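You operate a simulated robot arm through the tools that you are given. There is no shell and no other tool.

The job below is to be done with a simulated robot arm. You get a single attempt, and the scene is never put back.

JOB
Test-run the empty line in LINE mode, then turn the selector to OFF.
Fine: start outlet, screw, spinner and feeder in that order. Where these are worked on the way, their far stop is far enough and under half their travel is too little: selector.

Only the result counts: the job must be done as asked and must still hold three seconds after the hand-in. Knocking over, shifting, dropping, spilling or breaking anything else fails it.

ROBOT AND FRAMES
A 6-joint arm with a three-finger gripper, fixed in place. Base frame: the origin is on the floor under the middle of its stand, x ahead of it, y to its left, z up. Units: m, rad, N and s.
It reaches about 1.213 m from its shoulder. Its first joint turns from -2.897 to 2.897 rad. Payload 4.89 kg.
The TCP is the grasp point between the finger pads, 0.03 m short of the fingertips. In the tool frame z runs along the fingers and y along their closing line. The gripper opens to 0.164 m; its body begins 0.125 m behind the TCP.
Orientation is told as [roll, pitch, yaw] about the base's x, y, z axes, in that order, counted from this pose: with the fingers straight down and closing along the base's y, the tool's x points along the base's -x, its y along +y and its z along -z.

CONTROLS
- The arm moves only by the tool step_arm. Its argument "moves" is a list of rows, each a list of 7 numbers: the shift along the tool's x, y, z in units of 400 mm (1.0 is 400 mm), then the turn, a rotation vector about the tool's x, y, z in units of 45 degrees (1.0 is 45 degrees), then the opening in per cent of the stroke, from 0 (shut) to 100 (fully open). In form: [[dx, dy, dz, ax, ay, az, jaw], ...]. A call has 1 to 20 rows; each row is the pose to reach, as a shift and turn from the pose commanded when the call began, along the tool's axes at that moment. A call with a number of a shift or a turn outside -1 to 1 is refused whole. A row lasts 0.2 s, in which the tool goes at most 0.05 m and 0.15 rad; a call with a longer step from one row to the next is refused whole, and so is a gripper value outside its range. A pose out of reach is approached as far as the arm can. The call stops where the force on the tool passes 40 N (or 10 N more than at its start, if that is more) or the arm is blocked; 0.2 s more then pass. Each finger travels about 0.108 m/s and halts on what it meets, pressing with about 25 N; the grip force reading is that of the motor and also rises with nothing between the fingers. The clock runs only during rows and for 0.2 s after the last one: add rows that repeat a pose to give the fingers time. The reply holds the time, the measured pose of the TCP, the force on the tool along the base axes, the opening and the grip force, in the units named above and with some noise, with the torque about the TCP (base axes, N m) and any sound that the robot's microphone picked up.
- Cameras (640 x 400 px; columns grow to the right, rows downward): "scene" is fixed at [0.2119, 0.655, 1.493]; the picture's right is [-0.62, -0.78, 0.00], its down [-0.31, 0.24, -0.92] and it looks along [0.72, -0.57, -0.39] (base axes); focal length 312 px, centre (320, 200). "wrist" rides on the gripper at [0.076, -0.002, -0.152] in the tool frame; the picture's right is [0.02, 1.00, 0.00], its down [-0.88, 0.02, -0.47] and it looks along [-0.47, 0.01, 0.88] (tool axes); focal length 247 px, centre (320, 200). There is no depth. A picture from a camera that has moved, and an enlarged one, comes with that camera's place and axes in the base frame and with its lens. The place of the scene camera against the robot may be out by one fixed shift of up to 0.012 m in any direction.
- grab_frame(camera): a new picture of that camera. The clock stands still meanwhile.
- lift_body(by): moves the trunk up (or, below 0, down) by that many m; the arm rides with it, the base frame stays. It gives what a move gives, with no picture.
- close_up(camera, box): a new picture of the part [left, top, right, bottom] of that camera's present view, enlarged. The clock stands still meanwhile.
- sign_off(): hands the job in; it is judged then, once.

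Places have to be worked out from the pictures, the camera data and where the tool is seen. Open the gripper and draw the arm clear of the work before you hand the job in, unless the task says otherwise.

The tools are called after ">>>" as a command line: name --pt "numbers of a row" for each row, then --argument value for the rest, lists and objects as JSON in quotes. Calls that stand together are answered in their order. step_arm: Moves the arm, as the interface text tells. Its arguments: {"type":"object","properties":{"moves":{"type":"array"}},"required":["moves"]} The other tools are called the same way: lift_body (by) moves the trunk up or down; grab_frame (camera) takes a picture; close_up (camera, box) takes an enlarged picture of a part of a camera's view; sign_off () hands the job in.

At the start:

```text
t: 0.0
tool_pos: [0.6647, 0.0143, 1.2745]
ee_rot: [0.001, -0.001, 0.001]
contact_force: [-0.1, 0.0, 0.3]
torque: [0.04, -0.01, 0.0]
finger_gap: 0.1638
grasp_force: 0.1
trunk travel left (down, up): [-0.175, 0.215]
```

scene: 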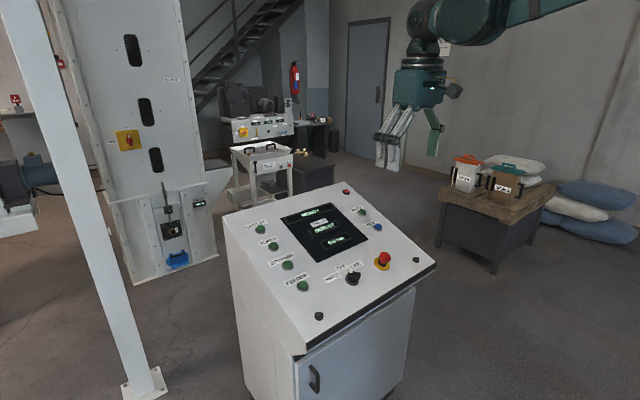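
wrist: 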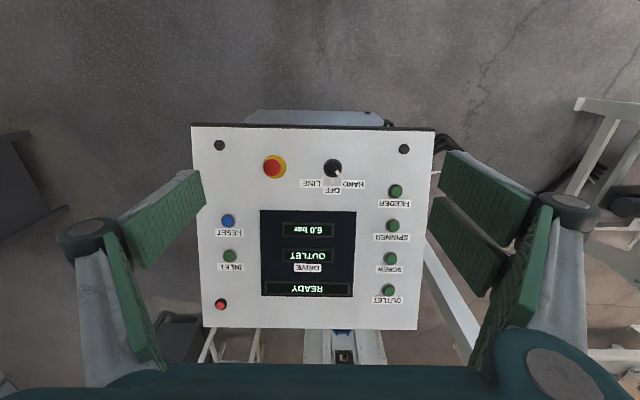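

I start by looking closely at the panel from both cameras to read labels and the selector's state.

>>> close_up --camera "scene" --box '[220, 170, 440, 340]'

>>> close_up --camera "wrist" --box '[180, 110, 450, 340]'

>>> close_up --camera "scene" --box '[100, 60, 330, 260]'

```text
2.35 times, centred on (330, 255) of scene
camera zoom: at [0.2119, 0.655, 1.493], right [-0.62, -0.78, 0.0], down [-0.31, 0.24, -0.92], along [0.72, -0.57, -0.39], focal length 735 px, centre (296, 71)
```

zoom: 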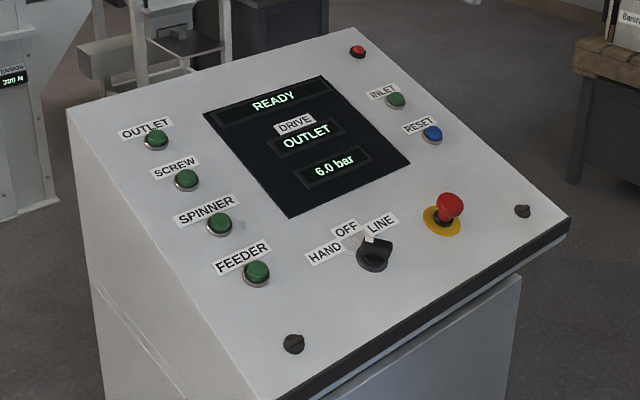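

```text
1.74 times, centred on (315, 225) of wrist
camera zoom: at [0.5876, 0.0138, 1.4277], right [-0.02, 1.0, 0.0], down [0.88, 0.02, 0.47], along [0.47, 0.01, -0.88], focal length 430 px, centre (329, 156)
```

zoom: 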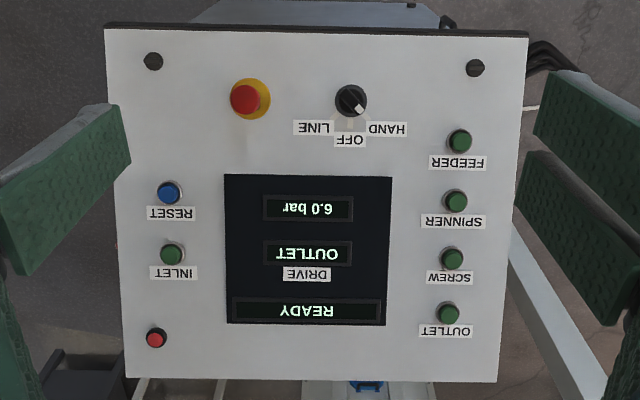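

```text
2.00 times, centred on (215, 160) of scene
camera zoom: at [0.2119, 0.655, 1.493], right [-0.62, -0.78, 0.0], down [-0.31, 0.24, -0.92], along [0.72, -0.57, -0.39], focal length 625 px, centre (530, 280)
```

zoom: 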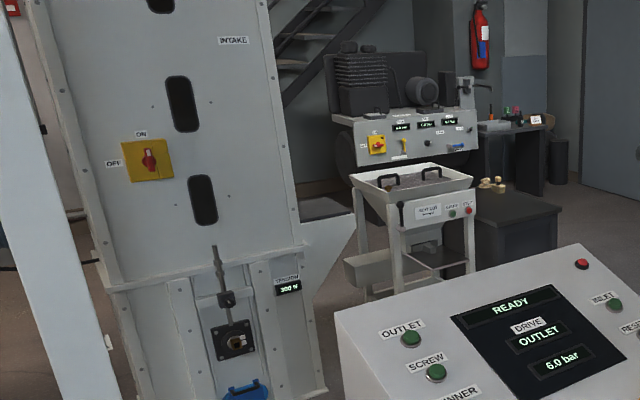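

I triangulate the panel as sloping up away from the robot (~18–19°), the selector near (0.80, 0.05, 0.86), and the button column near y≈0.21. Next I zoom in on the selector and the gripper to read the pointer and the finger layout.

>>> close_up --camera "wrist" --box '[290, 145, 380, 201]'

>>> close_up --camera "scene" --box '[315, 240, 395, 290]'

>>> close_up --camera "scene" --box '[350, 20, 490, 190]'

>>> close_up --camera "wrist" --box '[350, 170, 430, 310]'

```text
7.11 times, centred on (335, 173) of wrist
camera zoom: at [0.5876, 0.0138, 1.4277], right [-0.02, 1.0, 0.0], down [0.88, 0.02, 0.47], along [0.47, 0.01, -0.88], focal length 1756 px, centre (213, 392)
```

zoom: 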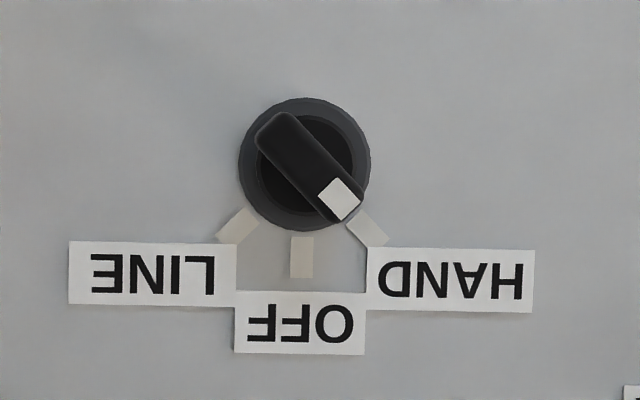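

```text
8.00 times, centred on (355, 265) of scene
camera zoom: at [0.2119, 0.655, 1.493], right [-0.62, -0.78, 0.0], down [-0.31, 0.24, -0.92], along [0.72, -0.57, -0.39], focal length 2499 px, centre (40, -320)
```

zoom: 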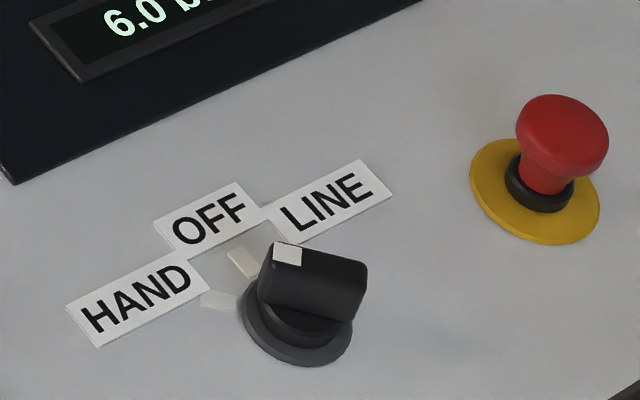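

```text
2.35 times, centred on (420, 105) of scene
camera zoom: at [0.2119, 0.655, 1.493], right [-0.62, -0.78, 0.0], down [-0.31, 0.24, -0.92], along [0.72, -0.57, -0.39], focal length 735 px, centre (85, 424)
```

zoom: 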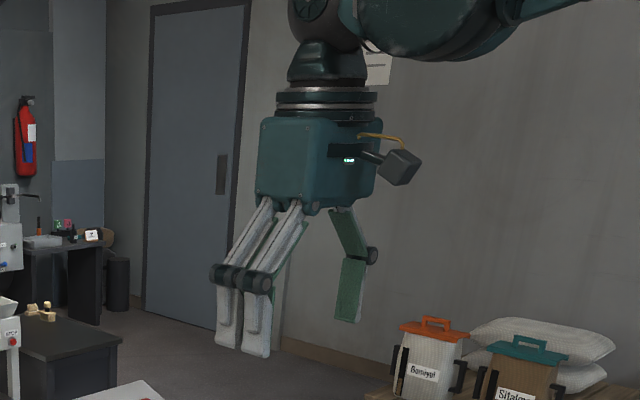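

```text
2.86 times, centred on (390, 240) of wrist
camera zoom: at [0.5876, 0.0138, 1.4277], right [-0.02, 1.0, 0.0], down [0.88, 0.02, 0.47], along [0.47, 0.01, -0.88], focal length 706 px, centre (120, 86)
```

zoom: 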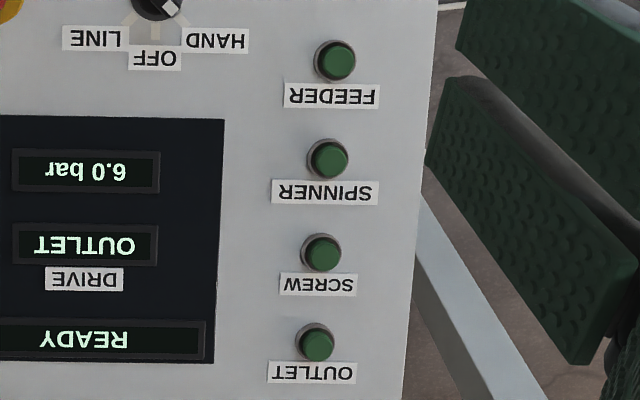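

The selector points to HAND (pointer towards +x,+y), with OFF straight ahead (+x) and LINE to the right (−y). I close the gripper in the air to see how the fingers sit when shut.

>>> step_arm --pt "0 0 0 0 0 0 50" --pt "0 0 0 0 0 0 20" --pt "0 0 0 0 0 0 0" --pt "0 0 0 0 0 0 0" --pt "0 0 0 0 0 0 0" --pt "0 0 0 0 0 0 0"

```text
t: 1.4
tool_pos: [0.6631, 0.0147, 1.2756]
ee_rot: [0.001, 0.0, 0.001]
contact_force: [-0.1, -0.1, -0.2]
torque: [-0.01, -0.02, 0.02]
finger_gap: 0.0001
grasp_force: 24.6
trunk travel left (down, up): [-0.175, 0.215]
```

The gripper is shut with a gap of about 0; I look at it from both cameras.

>>> close_up --camera "scene" --box '[350, 20, 490, 190]'

>>> grab_frame --camera "wrist"

```text
2.35 times, centred on (420, 105) of scene
camera zoom: at [0.2119, 0.655, 1.493], right [-0.62, -0.78, 0.0], down [-0.31, 0.24, -0.92], along [0.72, -0.57, -0.39], focal length 735 px, centre (85, 424)
```

zoom: 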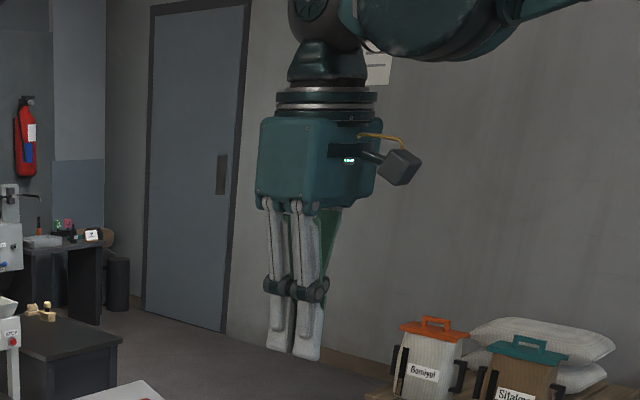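

```text
taken
camera wrist: at [0.5876, 0.0138, 1.4277], right [-0.02, 1.0, 0.0], down [0.88, 0.02, 0.47], along [0.47, 0.01, -0.88], focal length 247 px, centre (320, 200)
```

wrist: 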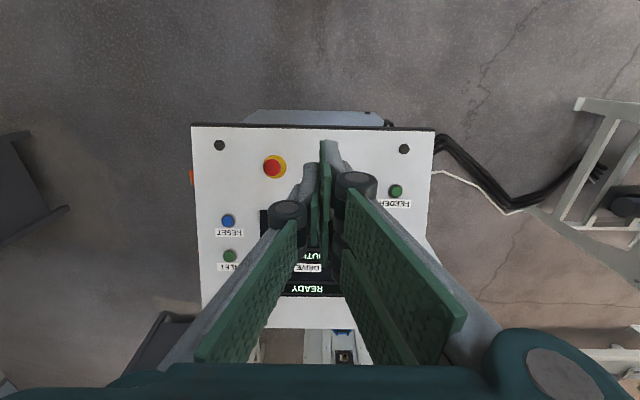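

Shut, the fingertips line up with the predicted TCP, so the frames agree well. Now I tilt the tool to the panel normal (pitch ≈ −18.6°) and move to about 0.15 m above the selector, half-open, then take a picture for a more exact triangulation.

>>> step_arm --pt "-0.027 0.011 0.0875 0 -0.052 0 60" --pt "-0.054 0.022 0.175 0 -0.104 0 60" --pt "-0.082 0.033 0.2625 0 -0.156 0 60" --pt "-0.109 0.044 0.35 0 -0.208 0 60" --pt "-0.136 0.055 0.4375 0 -0.26 0 60" --pt "-0.163 0.066 0.525 0 -0.312 0 60" --pt "-0.19 0.077 0.6125 0 -0.364 0 60" --pt "-0.2175 0.0875 0.7 0 -0.413 0 60" --pt "-0.2175 0.0875 0.7 0 -0.413 0 60"

>>> grab_frame --camera "wrist"

>>> grab_frame --camera "scene"

```text
t: 3.4
tool_pos: [0.7529, 0.0482, 0.9956]
ee_rot: [0.0, -0.326, 0.002]
contact_force: [-0.3, -0.2, 0.0]
torque: [0.01, 0.03, 0.0]
finger_gap: 0.0984
grasp_force: 0.0
trunk travel left (down, up): [-0.175, 0.215]
```

```text
taken
camera wrist: at [0.6313, 0.0475, 1.1159], right [-0.02, 1.0, -0.01], down [0.68, 0.02, 0.73], along [0.73, 0.01, -0.68], focal length 247 px, centre (320, 200)
```

wrist: 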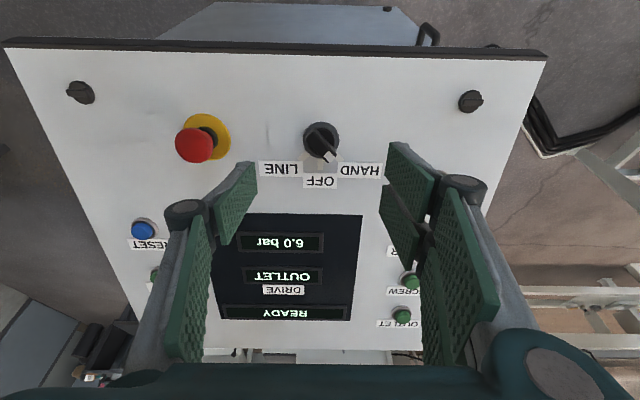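

```text
taken
```

scene: 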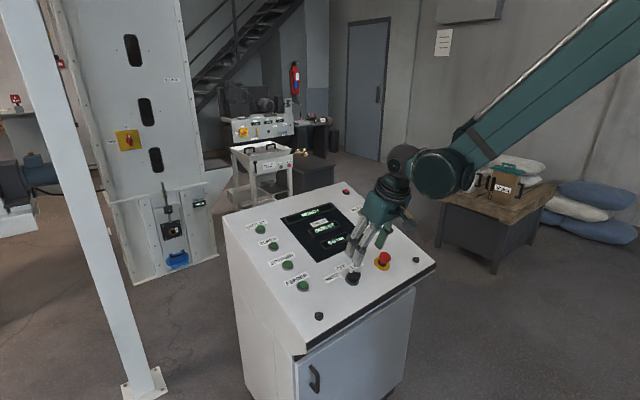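

The tool is above the selector. I take enlarged wrist views from this second pose to fix the knob and buttons exactly.

>>> close_up --camera "wrist" --box '[260, 100, 390, 182]'

>>> close_up --camera "scene" --box '[300, 160, 440, 310]'

```text
4.88 times, centred on (325, 141) of wrist
camera zoom: at [0.6313, 0.0475, 1.1159], right [-0.02, 1.0, -0.01], down [0.68, 0.02, 0.73], along [0.73, 0.01, -0.68], focal length 1205 px, centre (296, 488)
```

zoom: 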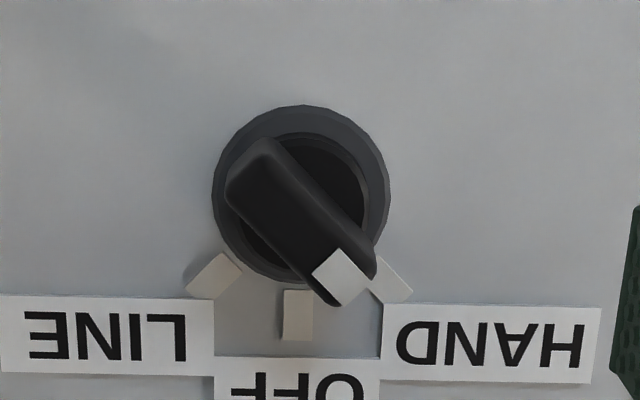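

```text
2.67 times, centred on (370, 235) of scene
camera zoom: at [0.2119, 0.655, 1.493], right [-0.62, -0.78, 0.0], down [-0.31, 0.24, -0.92], along [0.72, -0.57, -0.39], focal length 833 px, centre (187, 107)
```

zoom: 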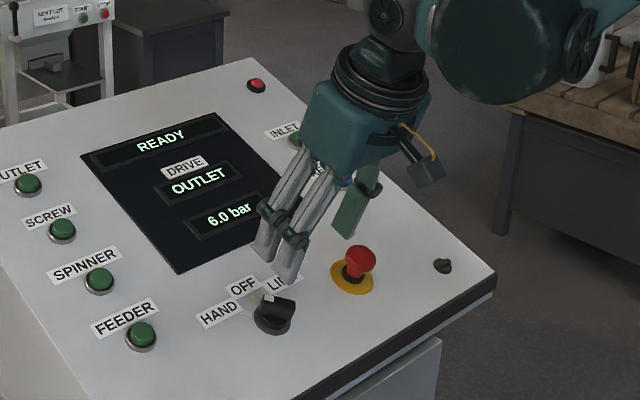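

From two wrist views: knob axis at C≈(0.805, 0.050, 0.847), panel normal ≈(−0.319, 0, 0.948), bar top ≈0.036 m above the base ring, pointing exactly 45° towards +y (HAND). I yaw the tool +45° so the closing line is square to the bar, staying at height.

>>> step_arm --pt "0 0 0 0 0 -0.166 50" --pt "0 0 0 0 0 -0.333 50" --pt "0 0 0 0 0 -0.5 50" --pt "0 0 0 0 0 -0.666 50" --pt "0 0 0 0 0 -0.833 50" --pt "0 0 0 0 0 -1.0 50" --pt "0 0 0 0 0 -1.0 50"

>>> grab_frame --camera "wrist"

```text
t: 5.0
tool_pos: [0.7512, 0.0492, 0.9945]
ee_rot: [-0.235, -0.227, 0.813]
contact_force: [0.0, 0.3, -0.5]
torque: [-0.01, 0.02, 0.01]
finger_gap: 0.0821
grasp_force: 0.0
trunk travel left (down, up): [-0.175, 0.215]
```

```text
taken
camera wrist: at [0.6525, -0.005, 1.1233], right [-0.69, 0.69, -0.23], down [0.43, 0.64, 0.64], along [0.59, 0.34, -0.73], focal length 247 px, centre (320, 200)
```

wrist: 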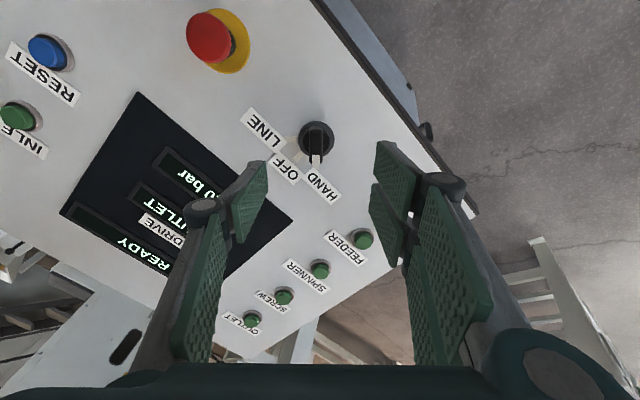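

The bar now lies along the tool x in the image. I enlarge to measure the residual sideways offset between knob and grip axis.

>>> close_up --camera "wrist" --box '[250, 100, 390, 188]'

```text
4.55 times, centred on (320, 144) of wrist
camera zoom: at [0.6525, -0.005, 1.1233], right [-0.69, 0.69, -0.23], down [0.43, 0.64, 0.64], along [0.59, 0.34, -0.73], focal length 1123 px, centre (320, 454)
```

zoom: 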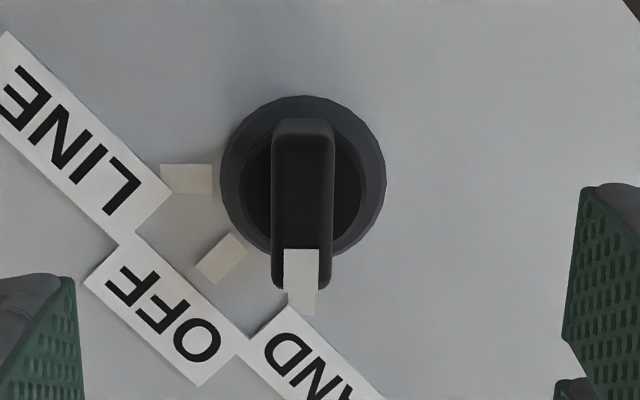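

The bar sits about 5 mm to the tool's −y and 2 mm to its −x. I correct for that and go down 60 mm along the tool axis, then look again.

>>> step_arm --pt "-0.0055 -0.012 0.04 0 0 0 50" --pt "-0.0055 -0.012 0.08 0 0 0 50" --pt "-0.0055 -0.012 0.12 0 0 0 50" --pt "-0.0055 -0.012 0.15 0 0 0 50" --pt "-0.0055 -0.012 0.15 0 0 0 50"

>>> close_up --camera "wrist" --box '[220, 100, 420, 225]'

>>> close_up --camera "scene" --box '[310, 210, 410, 290]'

```text
t: 6.2
tool_pos: [0.7744, 0.0488, 0.9374]
ee_rot: [-0.232, -0.228, 0.81]
contact_force: [-0.5, -0.4, 0.9]
torque: [-0.02, 0.01, 0.01]
finger_gap: 0.0819
grasp_force: 0.0
trunk travel left (down, up): [-0.175, 0.215]
```

```text
3.20 times, centred on (320, 162) of wrist
camera zoom: at [0.6755, -0.0066, 1.066], right [-0.68, 0.69, -0.23], down [0.43, 0.64, 0.64], along [0.59, 0.34, -0.73], focal length 790 px, centre (320, 320)
```

zoom: 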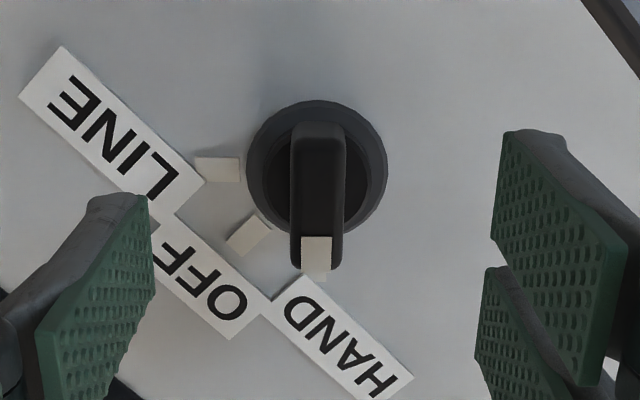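

```text
5.00 times, centred on (360, 250) of scene
camera zoom: at [0.2119, 0.655, 1.493], right [-0.62, -0.78, 0.0], down [-0.31, 0.24, -0.92], along [0.72, -0.57, -0.39], focal length 1562 px, centre (120, -50)
```

zoom: 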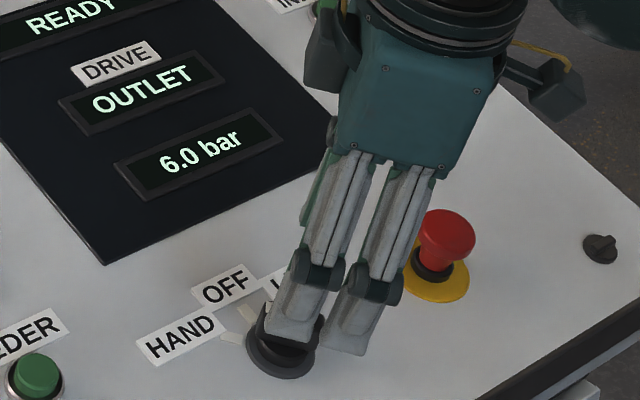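

The bar is now within ~1 mm of the grip plane. I go down another 48 mm (tips then ~18 mm above the base ring, alongside the bar), still open, watching the force.

>>> step_arm --pt "0 -0.003 0.03 0 0 0 50" --pt "0 -0.003 0.06 0 0 0 50" --pt "0 -0.003 0.09 0 0 0 50" --pt "0 -0.003 0.12 0 0 0 50" --pt "0 -0.003 0.12 0 0 0 50"

>>> grab_frame --camera "wrist"

>>> close_up --camera "scene" --box '[310, 210, 410, 290]'

```text
t: 7.4
tool_pos: [0.7912, 0.0473, 0.894]
ee_rot: [-0.233, -0.227, 0.812]
contact_force: [0.6, -0.7, 0.3]
torque: [-0.01, 0.02, -0.01]
finger_gap: 0.0821
grasp_force: 0.0
trunk travel left (down, up): [-0.175, 0.215]
```

```text
taken
camera wrist: at [0.6917, -0.0074, 1.0221], right [-0.68, 0.69, -0.23], down [0.43, 0.64, 0.64], along [0.59, 0.34, -0.73], focal length 247 px, centre (320, 200)
```

wrist: 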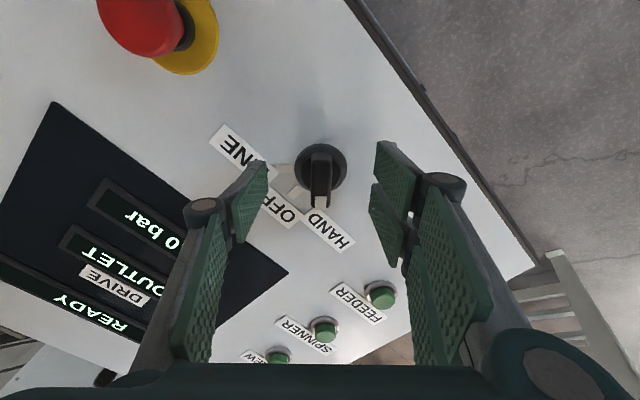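

```text
5.00 times, centred on (360, 250) of scene
camera zoom: at [0.2119, 0.655, 1.493], right [-0.62, -0.78, 0.0], down [-0.31, 0.24, -0.92], along [0.72, -0.57, -0.39], focal length 1562 px, centre (120, -50)
```

zoom: 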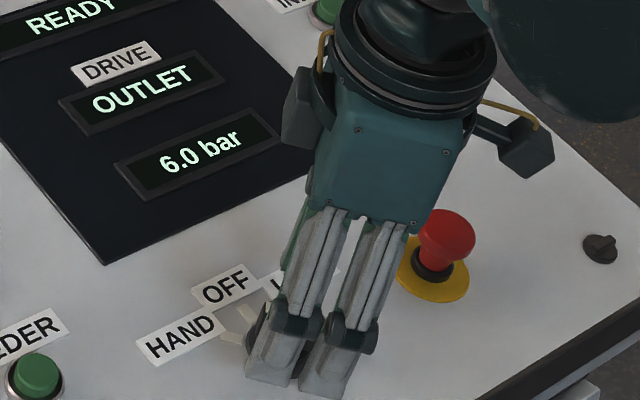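

The pads straddle the bar and no contact force shows. I lower 4 mm more and close on the bar.

>>> step_arm --pt "0 0 0.01 0 0 0 50" --pt "0 0 0.01 0 0 0 30" --pt "0 0 0.01 0 0 0 15" --pt "0 0 0.01 0 0 0 0" --pt "0 0 0.01 0 0 0 0" --pt "0 0 0.01 0 0 0 0"

>>> grab_frame --camera "wrist"

```text
t: 8.8
tool_pos: [0.7918, 0.0477, 0.8904]
ee_rot: [-0.231, -0.227, 0.812]
contact_force: [-14.4, 10.0, -13.6]
torque: [0.55, 0.12, 0.23]
finger_gap: 0.0161
grasp_force: 44.9
trunk travel left (down, up): [-0.175, 0.215]
```

```text
taken
camera wrist: at [0.6925, -0.0069, 1.0183], right [-0.68, 0.69, -0.23], down [0.43, 0.64, 0.64], along [0.59, 0.34, -0.73], focal length 247 px, centre (320, 200)
```

wrist: 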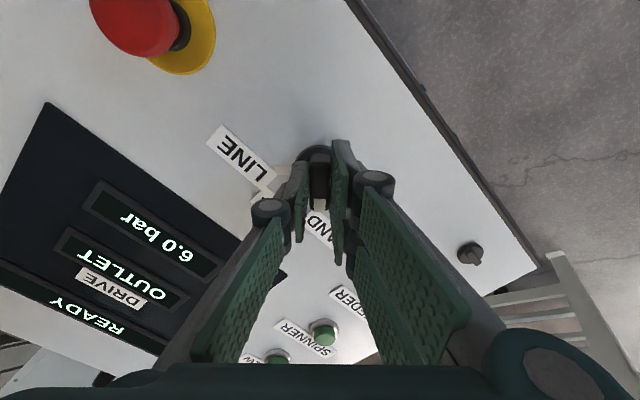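

The bar is gripped (gap 16 mm) with ~20 N side load along tool +y, so I'm off by about a millimetre. I ease the tool that way before turning.

>>> step_arm --pt "0 0.0025 0 0 0 0 0" --pt "0 0.0025 0 0 0 0 0"

```text
t: 9.4
tool_pos: [0.7922, 0.0472, 0.8909]
ee_rot: [-0.234, -0.227, 0.811]
contact_force: [-18.8, 3.8, -13.6]
torque: [0.21, 0.38, 0.15]
finger_gap: 0.0158
grasp_force: 44.8
trunk travel left (down, up): [-0.175, 0.215]
```

The load barely changed; two fingers against one may simply be unbalanced by design, or I'm still off. I shift another 1.5 mm to tell which.

>>> step_arm --pt "0 0.00375 0 0 0 0 0" --pt "0 0.00375 0 0 0 0 0"

```text
t: 10.0
tool_pos: [0.7918, 0.0473, 0.8905]
ee_rot: [-0.234, -0.226, 0.811]
contact_force: [-8.1, -10.8, -5.3]
torque: [-0.91, 0.89, -0.3]
finger_gap: 0.0159
grasp_force: 45.1
trunk travel left (down, up): [-0.175, 0.215]
```

Side load is now about zero in tool y, leaving ~14 N along tool +x; I ease 1 mm that way and start turning the knob clockwise 45° (HAND→OFF) about the tool axis.

>>> step_arm --pt "0.0025 0 0 0 0 0 0" --pt "0.0025 0 0 0 0 0.15 0" --pt "0.0025 0 0 0 0 0.3 0" --pt "0.0025 0 0 0 0 0.45 0" --pt "0.0025 0 0 0 0 0.6 0" --pt "0.0025 0 0 0 0 0.75 0" --pt "0.0025 0 0 0 0 0.9 0" --pt "0.0025 0 0 0 0 1.0 0" --pt "0.0025 0 0 0 0 1.0 0"

>>> grab_frame --camera "wrist"

```text
t: 12.0
tool_pos: [0.79, 0.0498, 0.8916]
ee_rot: [-0.001, -0.325, -0.002]
contact_force: [11.5, 36.7, 11.4]
torque: [0.97, -0.03, 0.47]
finger_gap: 0.016
grasp_force: 45.3
trunk travel left (down, up): [-0.175, 0.215]
```

```text
taken
camera wrist: at [0.6691, 0.0489, 1.0104], right [-0.02, 1.0, -0.01], down [0.68, 0.02, 0.73], along [0.73, 0.01, -0.68], focal length 247 px, centre (320, 200)
```

wrist: 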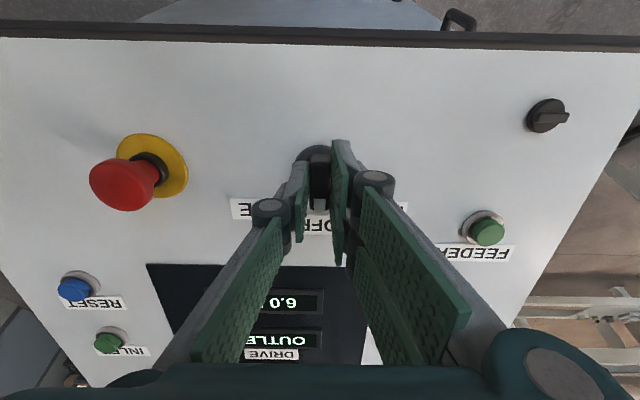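

The knob followed to OFF; the axis error now shows as 37 N along +y and ~14 N up-slope. I relieve that by shifting the command ~2.6 mm in +y and ~1 mm up-slope.

>>> step_arm --pt "-0.0025 0.0065 0 0 0 0 0" --pt "-0.0025 0.0065 0 0 0 0 0"

```text
t: 12.6
tool_pos: [0.7899, 0.0498, 0.891]
ee_rot: [-0.002, -0.321, 0.0]
contact_force: [-2.9, 9.0, -0.2]
torque: [0.12, -1.01, 0.1]
finger_gap: 0.0158
grasp_force: 44.8
trunk travel left (down, up): [-0.175, 0.215]
```

Load is down to ~9 N. I continue the turn another 45° clockwise towards LINE with the slight y correction.

>>> step_arm --pt "0 0.002 0 0 0 0.15 0" --pt "0 0.002 0 0 0 0.3 0" --pt "0 0.002 0 0 0 0.45 0" --pt "0 0.002 0 0 0 0.6 0" --pt "0 0.002 0 0 0 0.75 0" --pt "0 0.002 0 0 0 0.9 0" --pt "0 0.002 0 0 0 1.0 0" --pt "0 0.002 0 0 0 1.0 0"

>>> grab_frame --camera "wrist"

>>> close_up --camera "scene" --box '[230, 170, 430, 310]'

```text
t: 14.4
tool_pos: [0.7906, 0.0521, 0.8892]
ee_rot: [0.235, -0.226, -0.813]
contact_force: [9.4, 5.4, 1.9]
torque: [0.9, 0.48, 0.4]
finger_gap: 0.0159
grasp_force: 45.0
trunk travel left (down, up): [-0.175, 0.215]
```

```text
taken
camera wrist: at [0.6902, 0.1059, 1.0175], right [0.66, 0.72, 0.22], down [0.45, -0.61, 0.65], along [0.6, -0.33, -0.73], focal length 247 px, centre (320, 200)
```

wrist: 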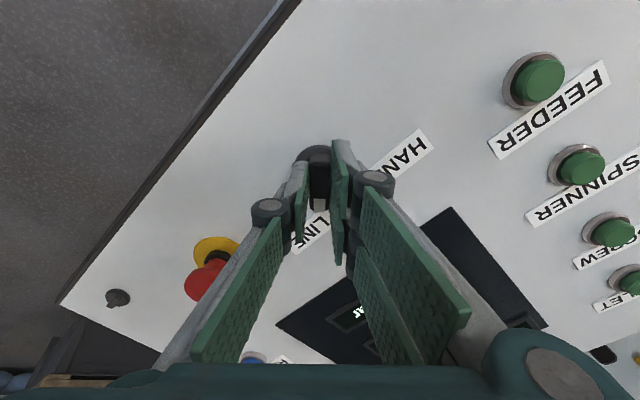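

```text
2.86 times, centred on (330, 240) of scene
camera zoom: at [0.2119, 0.655, 1.493], right [-0.62, -0.78, 0.0], down [-0.31, 0.24, -0.92], along [0.72, -0.57, -0.39], focal length 892 px, centre (291, 86)
```

zoom: 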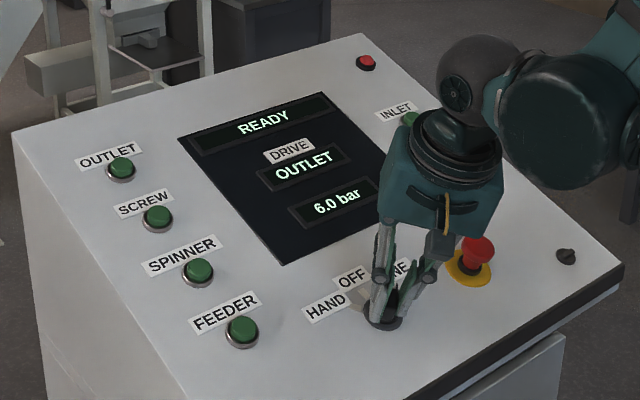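

The knob now points to LINE. I add ~4° to make sure it is against its far stop, then look before letting go.

>>> step_arm --pt "0 0 0 0 0 0.09 0" --pt "0 0 0 0 0 0.09 0"

```text
t: 15.0
tool_pos: [0.7921, 0.0532, 0.8902]
ee_rot: [0.251, -0.21, -0.883]
contact_force: [15.3, 16.1, 17.5]
torque: [-0.29, -0.6, 2.04]
finger_gap: 0.0169
grasp_force: 45.1
trunk travel left (down, up): [-0.175, 0.215]
```

Torque rose to ~2 N·m and the gap widened: the selector is at its stop. I turn back the 4°, open, and retreat along the tool axis.

>>> step_arm --pt "0 0 0 0 0 -0.08 0" --pt "0 0 0 0 0 -0.08 30" --pt "0 0 0 0 0 -0.08 50" --pt "0 0 0 0 0 -0.08 50" --pt "0 0 0 0 0 -0.08 50"

>>> grab_frame --camera "wrist"

```text
t: 16.2
tool_pos: [0.793, 0.05, 0.8892]
ee_rot: [0.235, -0.225, -0.82]
contact_force: [0.1, 0.6, 0.5]
torque: [-0.01, 0.01, -0.04]
finger_gap: 0.0819
grasp_force: 0.1
trunk travel left (down, up): [-0.175, 0.215]
```

```text
taken
camera wrist: at [0.6906, 0.1052, 1.0171], right [0.66, 0.72, 0.22], down [0.45, -0.61, 0.65], along [0.6, -0.33, -0.73], focal length 247 px, centre (320, 200)
```

wrist: 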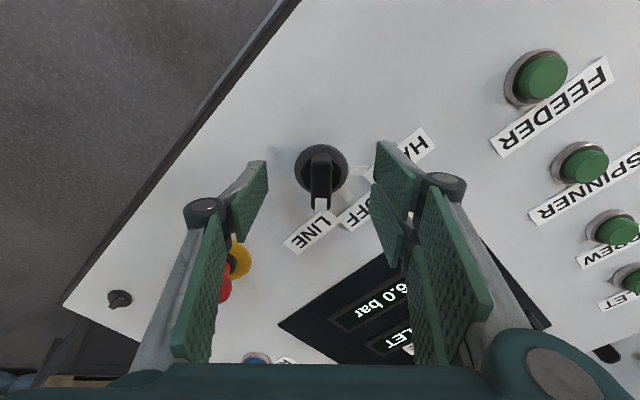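

The selector stands at LINE. I retreat 120 mm along the tool axis, shut the gripper on the way and yaw back to 0.

>>> step_arm --pt "0 0 -0.06 0 0 0 50" --pt "0 0 -0.12 0 0 0 50" --pt "0 0 -0.2 0 0 0 50" --pt "0 0 -0.3 0 0 0 50" --pt "0 0 -0.3 0 0 -0.17 50" --pt "0 0 -0.3 0 0 -0.34 30" --pt "0 0 -0.3 0 0 -0.51 10" --pt "0 0 -0.3 0 0 -0.68 0" --pt "0 0 -0.3 0 0 -0.85 0" --pt "0 0 -0.3 0 0 -0.99 0" --pt "0 0 -0.3 0 0 -0.99 0"

>>> grab_frame --camera "wrist"

>>> close_up --camera "scene" --box '[220, 170, 440, 340]'

```text
t: 18.6
tool_pos: [0.7526, 0.0515, 1.0047]
ee_rot: [0.005, -0.326, -0.015]
contact_force: [0.5, -0.4, 0.2]
torque: [-0.01, -0.01, 0.02]
finger_gap: 0.0001
grasp_force: 25.0
trunk travel left (down, up): [-0.175, 0.215]
```

```text
taken
camera wrist: at [0.6318, 0.0517, 1.1247], right [-0.01, 1.0, 0.0], down [0.68, 0.01, 0.73], along [0.73, 0.0, -0.68], focal length 247 px, centre (320, 200)
```

wrist: 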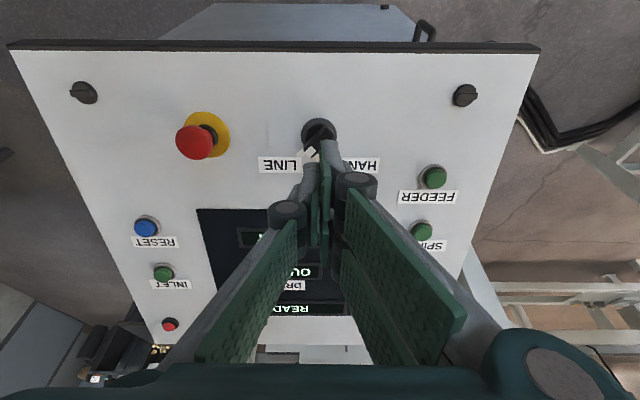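

```text
2.35 times, centred on (330, 255) of scene
camera zoom: at [0.2119, 0.655, 1.493], right [-0.62, -0.78, 0.0], down [-0.31, 0.24, -0.92], along [0.72, -0.57, -0.39], focal length 735 px, centre (296, 71)
```

zoom: 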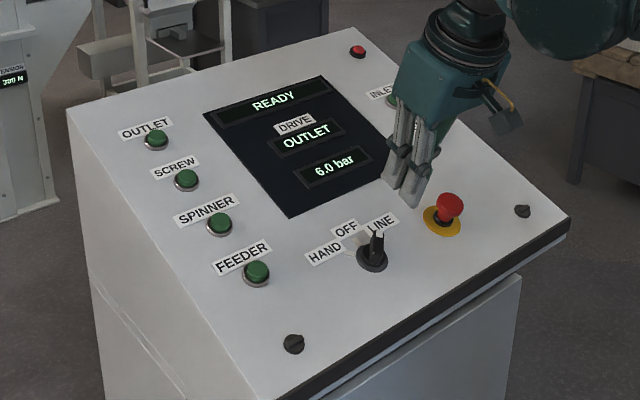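

The panel reads READY with DRIVE: OUTLET and 6.0 bar, selector on LINE. Buttons from wrist triangulation: FEEDER (0.856, 0.207, 0.871), SPINNER (0.941, 0.209, 0.897), SCREW ≈(1.028, 0.210, 0.924), OUTLET (1.114, 0.211, 0.951). I move the shut gripper to hover 40 mm over OUTLET.

>>> step_arm --pt "-0.0814 0.0423 0.024 0 0 -0.019 0" --pt "-0.1628 0.0845 0.048 0 0 -0.019 0" --pt "-0.2441 0.1268 0.0721 0 0 -0.019 0" --pt "-0.3255 0.169 0.0961 0 0 -0.019 0" --pt "-0.4069 0.2113 0.12 0 0 -0.019 0" --pt "-0.4883 0.2535 0.1442 0 0 -0.019 0" --pt "-0.5697 0.2958 0.1682 0 0 -0.019 0" --pt "-0.651 0.338 0.1922 0 0 -0.019 0" --pt "-0.7324 0.3803 0.2163 0 0 -0.019 0" --pt "-0.8138 0.4225 0.2403 0 0 -0.019 0" --pt "-0.8138 0.4225 0.2403 0 0 -0.019 0"

>>> grab_frame --camera "wrist"

>>> close_up --camera "scene" --box '[210, 160, 350, 260]'

```text
t: 21.0
tool_pos: [1.0937, 0.2146, 1.0164]
ee_rot: [0.0, -0.325, -0.002]
contact_force: [0.7, 0.3, -0.7]
torque: [-0.01, 0.05, 0.01]
finger_gap: 0.0
grasp_force: 25.5
trunk travel left (down, up): [-0.175, 0.215]
```

```text
taken
camera wrist: at [0.9729, 0.2146, 1.1369], right [-0.02, 1.0, -0.01], down [0.68, 0.02, 0.73], along [0.73, 0.01, -0.68], focal length 247 px, centre (320, 200)
```

wrist: 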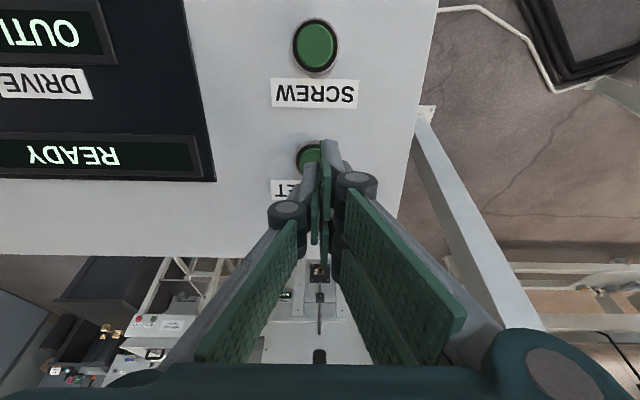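

```text
4.00 times, centred on (280, 210) of scene
camera zoom: at [0.2119, 0.655, 1.493], right [-0.62, -0.78, 0.0], down [-0.31, 0.24, -0.92], along [0.72, -0.57, -0.39], focal length 1250 px, centre (480, 160)
```

zoom: 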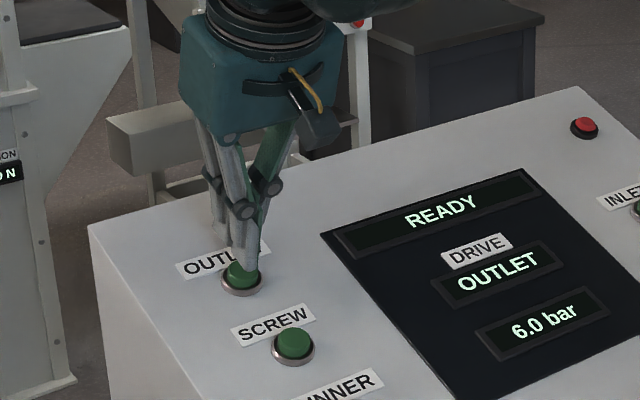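

OUTLET lies at about tool (+3, −6) mm from the TCP axis, i.e. right under the single finger's tip. I step down in small increments to press it, watching the force.

>>> step_arm --pt "0.0075 0 0.04 0 0 0 0" --pt "0.0075 0 0.075 0 0 0 0" --pt "0.0075 0 0.085 0 0 0 0" --pt "0.0075 0 0.09 0 0 0 0" --pt "0.0075 0 0.095 0 0 0 0" --pt "0.0075 0 0.1 0 0 0 0" --pt "0.0075 0 0.105 0 0 0 0" --pt "0.0075 0 0.11 0 0 0 0"

>>> close_up --camera "scene" --box '[210, 160, 350, 260]'

```text
t: 22.7
tool_pos: [1.1044, 0.2142, 0.98]
ee_rot: [0.001, -0.326, -0.002]
contact_force: [-16.7, -0.6, 32.1]
torque: [0.03, 0.03, -0.02]
finger_gap: 0.0062
grasp_force: 45.2
trunk travel left (down, up): [-0.175, 0.215]
heard: click
stopped in row 8: the force on the tool passed its limit at 42 N (the readings are from after the stop); the commanded pose is now the measured one
```

```text
4.00 times, centred on (280, 210) of scene
camera zoom: at [0.2119, 0.655, 1.493], right [-0.62, -0.78, 0.0], down [-0.31, 0.24, -0.92], along [0.72, -0.57, -0.39], focal length 1250 px, centre (480, 160)
```

zoom: 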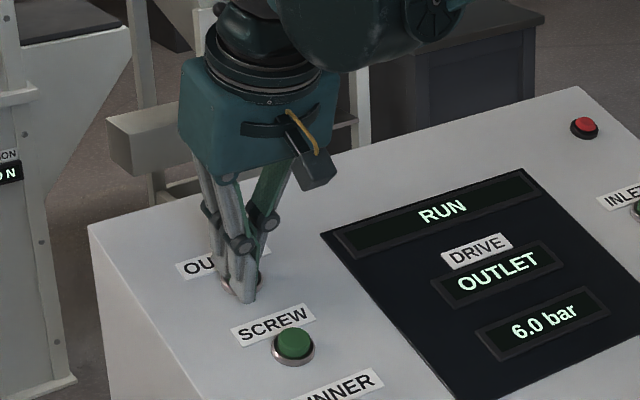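

A click was heard and the display now shows RUN, DRIVE: OUTLET. I lift off 45 mm and look at the display and lamp.

>>> step_arm --pt "0 0 -0.03 0 0 0 0" --pt "0 0 -0.07 0 0 0 0" --pt "0 0 -0.11 0 0 0 0" --pt "0 0 -0.11 0 0 0 0"

>>> close_up --camera "scene" --box '[210, 160, 350, 260]'

>>> grab_frame --camera "wrist"

```text
t: 23.7
tool_pos: [1.0923, 0.2165, 1.0186]
ee_rot: [-0.001, -0.324, -0.003]
contact_force: [0.7, 0.4, 0.2]
torque: [0.01, -0.01, 0.0]
finger_gap: 0.0
grasp_force: 45.0
trunk travel left (down, up): [-0.175, 0.215]
```

```text
4.00 times, centred on (280, 210) of scene
camera zoom: at [0.2119, 0.655, 1.493], right [-0.62, -0.78, 0.0], down [-0.31, 0.24, -0.92], along [0.72, -0.57, -0.39], focal length 1250 px, centre (480, 160)
```

zoom: 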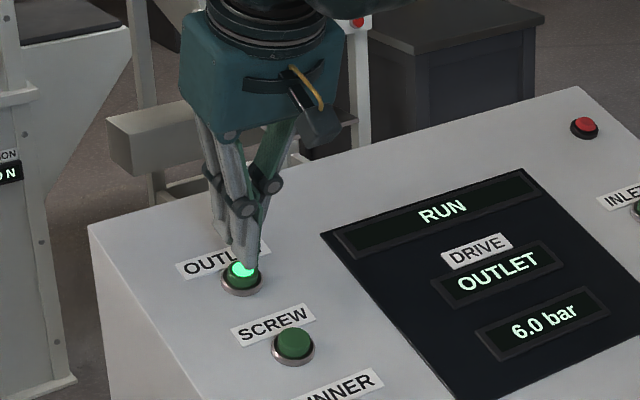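

```text
taken
camera wrist: at [0.9705, 0.2154, 1.1397], right [-0.02, 1.0, -0.01], down [0.68, 0.02, 0.73], along [0.73, 0.01, -0.68], focal length 247 px, centre (320, 200)
```

wrist: 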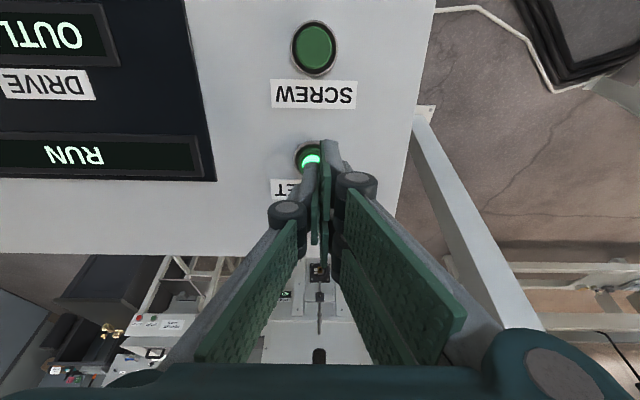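

OUTLET is lit and running. SCREW is ~90 mm along tool +x; I move over it at the same height and check the picture.

>>> step_arm --pt "0.056 -0.001 0 0 0 0 0" --pt "0.112 -0.001 0 0 0 0 0" --pt "0.168 -0.001 0 0 0 0 0" --pt "0.2235 -0.001 0 0 0 0 0" --pt "0.2235 -0.001 0 0 0 0 0"

>>> grab_frame --camera "wrist"

>>> close_up --camera "scene" --box '[210, 170, 350, 270]'

```text
t: 24.9
tool_pos: [1.0067, 0.2152, 0.9925]
ee_rot: [0.0, -0.324, -0.002]
contact_force: [0.3, 0.3, 0.4]
torque: [-0.02, -0.01, 0.01]
finger_gap: 0.0
grasp_force: 45.1
trunk travel left (down, up): [-0.175, 0.215]
```

```text
taken
camera wrist: at [0.8853, 0.2148, 1.1117], right [-0.02, 1.0, -0.01], down [0.68, 0.02, 0.73], along [0.73, 0.01, -0.68], focal length 247 px, centre (320, 200)
```

wrist: 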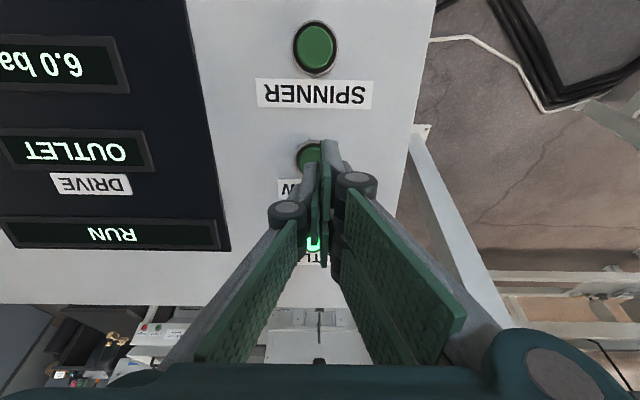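

```text
4.00 times, centred on (280, 220) of scene
camera zoom: at [0.2119, 0.655, 1.493], right [-0.62, -0.78, 0.0], down [-0.31, 0.24, -0.92], along [0.72, -0.57, -0.39], focal length 1250 px, centre (480, 120)
```

zoom: 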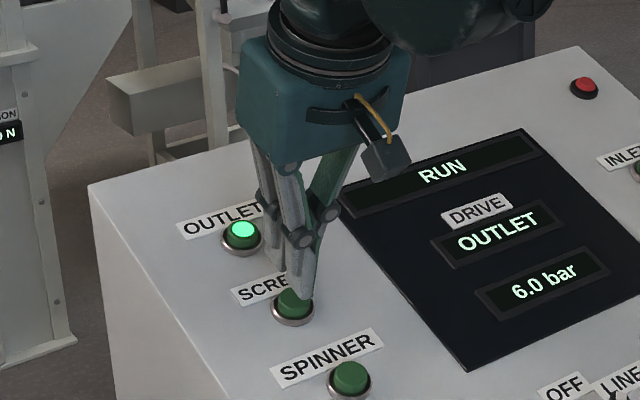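

OUTLET's lamp is steady and the display reads RUN. I wait about 3 s to let the drive come up and listen before pressing SCREW.

>>> step_arm --pt "0 0 0 0 0 0 0" --pt "0 0 0 0 0 0 0" --pt "0 0 0 0 0 0 0" --pt "0 0 0 0 0 0 0" --pt "0 0 0 0 0 0 0" --pt "0 0 0 0 0 0 0" --pt "0 0 0 0 0 0 0" --pt "0 0 0 0 0 0 0" --pt "0 0 0 0 0 0 0" --pt "0 0 0 0 0 0 0" --pt "0 0 0 0 0 0 0" --pt "0 0 0 0 0 0 0" --pt "0 0 0 0 0 0 0" --pt "0 0 0 0 0 0 0"

>>> grab_frame --camera "scene"

```text
t: 27.9
tool_pos: [1.0066, 0.216, 0.9906]
ee_rot: [-0.002, -0.325, -0.002]
contact_force: [0.1, 0.5, -0.5]
torque: [0.0, -0.01, -0.03]
finger_gap: 0.0
grasp_force: 44.7
trunk travel left (down, up): [-0.175, 0.215]
```

```text
taken
```

scene: 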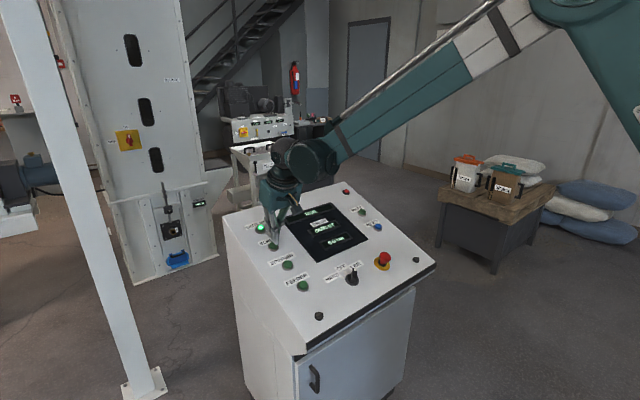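

All steady. I press SCREW with the same small downward steps.

>>> step_arm --pt "0 0 0.04 0 0 0 0" --pt "0 0 0.075 0 0 0 0" --pt "0 0 0.085 0 0 0 0" --pt "0 0 0.09 0 0 0 0" --pt "0 0 0.095 0 0 0 0" --pt "0 0 0.1 0 0 0 0" --pt "0 0 0.105 0 0 0 0" --pt "0 0 0.11 0 0 0 0" --pt "0 0 0.115 0 0 0 0"

>>> close_up --camera "scene" --box '[210, 170, 350, 270]'

```text
t: 29.8
tool_pos: [1.0193, 0.2155, 0.9513]
ee_rot: [0.003, -0.329, 0.0]
contact_force: [-12.2, -2.6, 30.2]
torque: [-0.04, 0.03, -0.05]
finger_gap: 0.0059
grasp_force: 44.9
trunk travel left (down, up): [-0.175, 0.215]
heard: click
stopped in row 9: the force on the tool passed its limit at 42 N (the readings are from after the stop); the commanded pose is now the measured one
```

```text
4.00 times, centred on (280, 220) of scene
camera zoom: at [0.2119, 0.655, 1.493], right [-0.62, -0.78, 0.0], down [-0.31, 0.24, -0.92], along [0.72, -0.57, -0.39], focal length 1250 px, centre (480, 120)
```

zoom: 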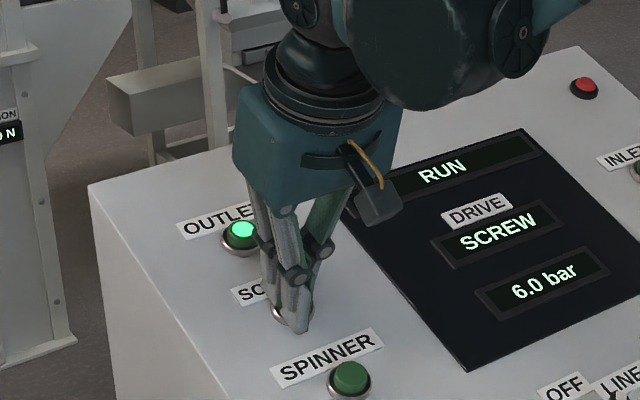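

Click; display shows RUN, DRIVE: SCREW. I lift off 44 mm and slide ~89 mm down-slope over SPINNER.

>>> step_arm --pt "0 0 -0.03 0 0 0 0" --pt "0 0 -0.07 0 0 0 0" --pt "0 0 -0.11 0 0 0 0" --pt "0.056 -0.002 -0.11 0 0 0 0" --pt "0.112 -0.002 -0.11 0 0 0 0" --pt "0.168 -0.002 -0.11 0 0 0 0" --pt "0.2235 -0.002 -0.11 0 0 0 0" --pt "0.2235 -0.002 -0.11 0 0 0 0" --pt "0.2235 -0.002 -0.11 0 0 0 0" --pt "0.2235 -0.002 -0.11 0 0 0 0" --pt "0.2235 -0.002 -0.11 0 0 0 0" --pt "0.2235 -0.002 -0.11 0 0 0 0" --pt "0.2235 -0.002 -0.11 0 0 0 0" --pt "0.2235 -0.002 -0.11 0 0 0 0"

>>> grab_frame --camera "wrist"

>>> close_up --camera "scene" --box '[210, 180, 380, 300]'

```text
t: 32.8
tool_pos: [0.9208, 0.2159, 0.9624]
ee_rot: [0.0, -0.325, -0.003]
contact_force: [0.4, 0.3, -0.6]
torque: [-0.04, -0.01, 0.02]
finger_gap: 0.0001
grasp_force: 45.2
trunk travel left (down, up): [-0.175, 0.215]
```

```text
taken
camera wrist: at [0.8008, 0.2147, 1.0824], right [-0.02, 1.0, -0.01], down [0.68, 0.02, 0.73], along [0.73, 0.01, -0.68], focal length 247 px, centre (320, 200)
```

wrist: 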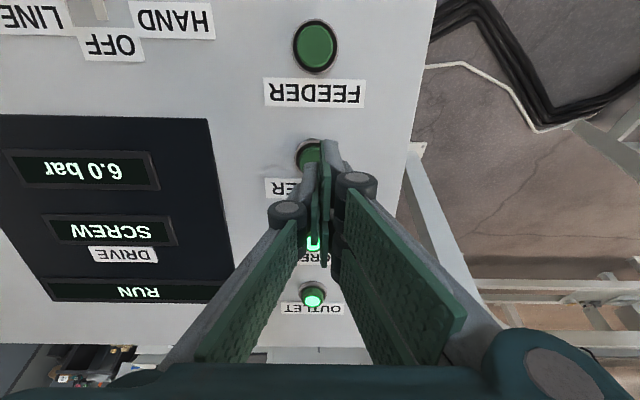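

```text
3.33 times, centred on (295, 240) of scene
camera zoom: at [0.2119, 0.655, 1.493], right [-0.62, -0.78, 0.0], down [-0.31, 0.24, -0.92], along [0.72, -0.57, -0.39], focal length 1041 px, centre (403, 67)
```

zoom: 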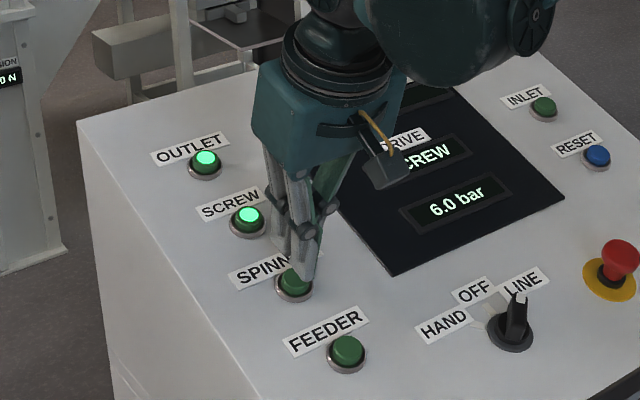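

OUTLET and SCREW are both lit, and SPINNER sits under the fingertips as the others did. I press it.

>>> step_arm --pt "0 0 0 0 0 0 0" --pt "0 0 0 0 0 0 0" --pt "0 0 0 0 0 0 0" --pt "0 0 0 0 0 0 0" --pt "0 0 0 0 0 0 0" --pt "0 0 0.04 0 0 0 0" --pt "0 0 0.075 0 0 0 0" --pt "0 0 0.085 0 0 0 0" --pt "0 0 0.09 0 0 0 0" --pt "0 0 0.095 0 0 0 0" --pt "0 0 0.1 0 0 0 0" --pt "0 0 0.105 0 0 0 0" --pt "0 0 0.11 0 0 0 0" --pt "0 0 0.115 0 0 0 0" --pt "0 0 0.12 0 0 0 0"

>>> close_up --camera "scene" --box '[210, 180, 380, 300]'

```text
t: 35.8
tool_pos: [0.9353, 0.2142, 0.9222]
ee_rot: [0.001, -0.328, 0.0]
contact_force: [-12.1, -4.0, 34.9]
torque: [-0.05, -0.04, -0.02]
finger_gap: 0.0058
grasp_force: 45.5
trunk travel left (down, up): [-0.175, 0.215]
heard: click
stopped in row 14: the force on the tool passed its limit at 43 N (the readings are from after the stop); the commanded pose is now the measured one
```

```text
3.33 times, centred on (295, 240) of scene
camera zoom: at [0.2119, 0.655, 1.493], right [-0.62, -0.78, 0.0], down [-0.31, 0.24, -0.92], along [0.72, -0.57, -0.39], focal length 1041 px, centre (403, 67)
```

zoom: 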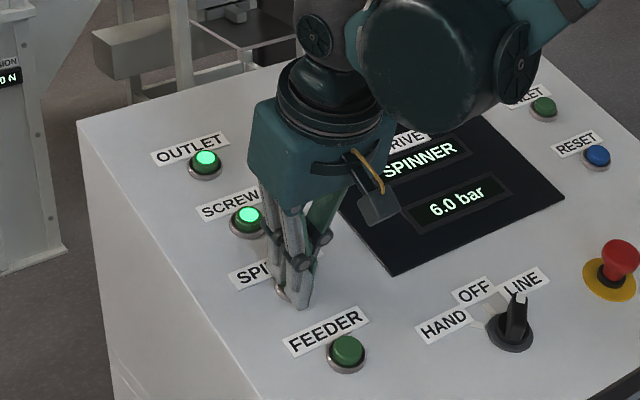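

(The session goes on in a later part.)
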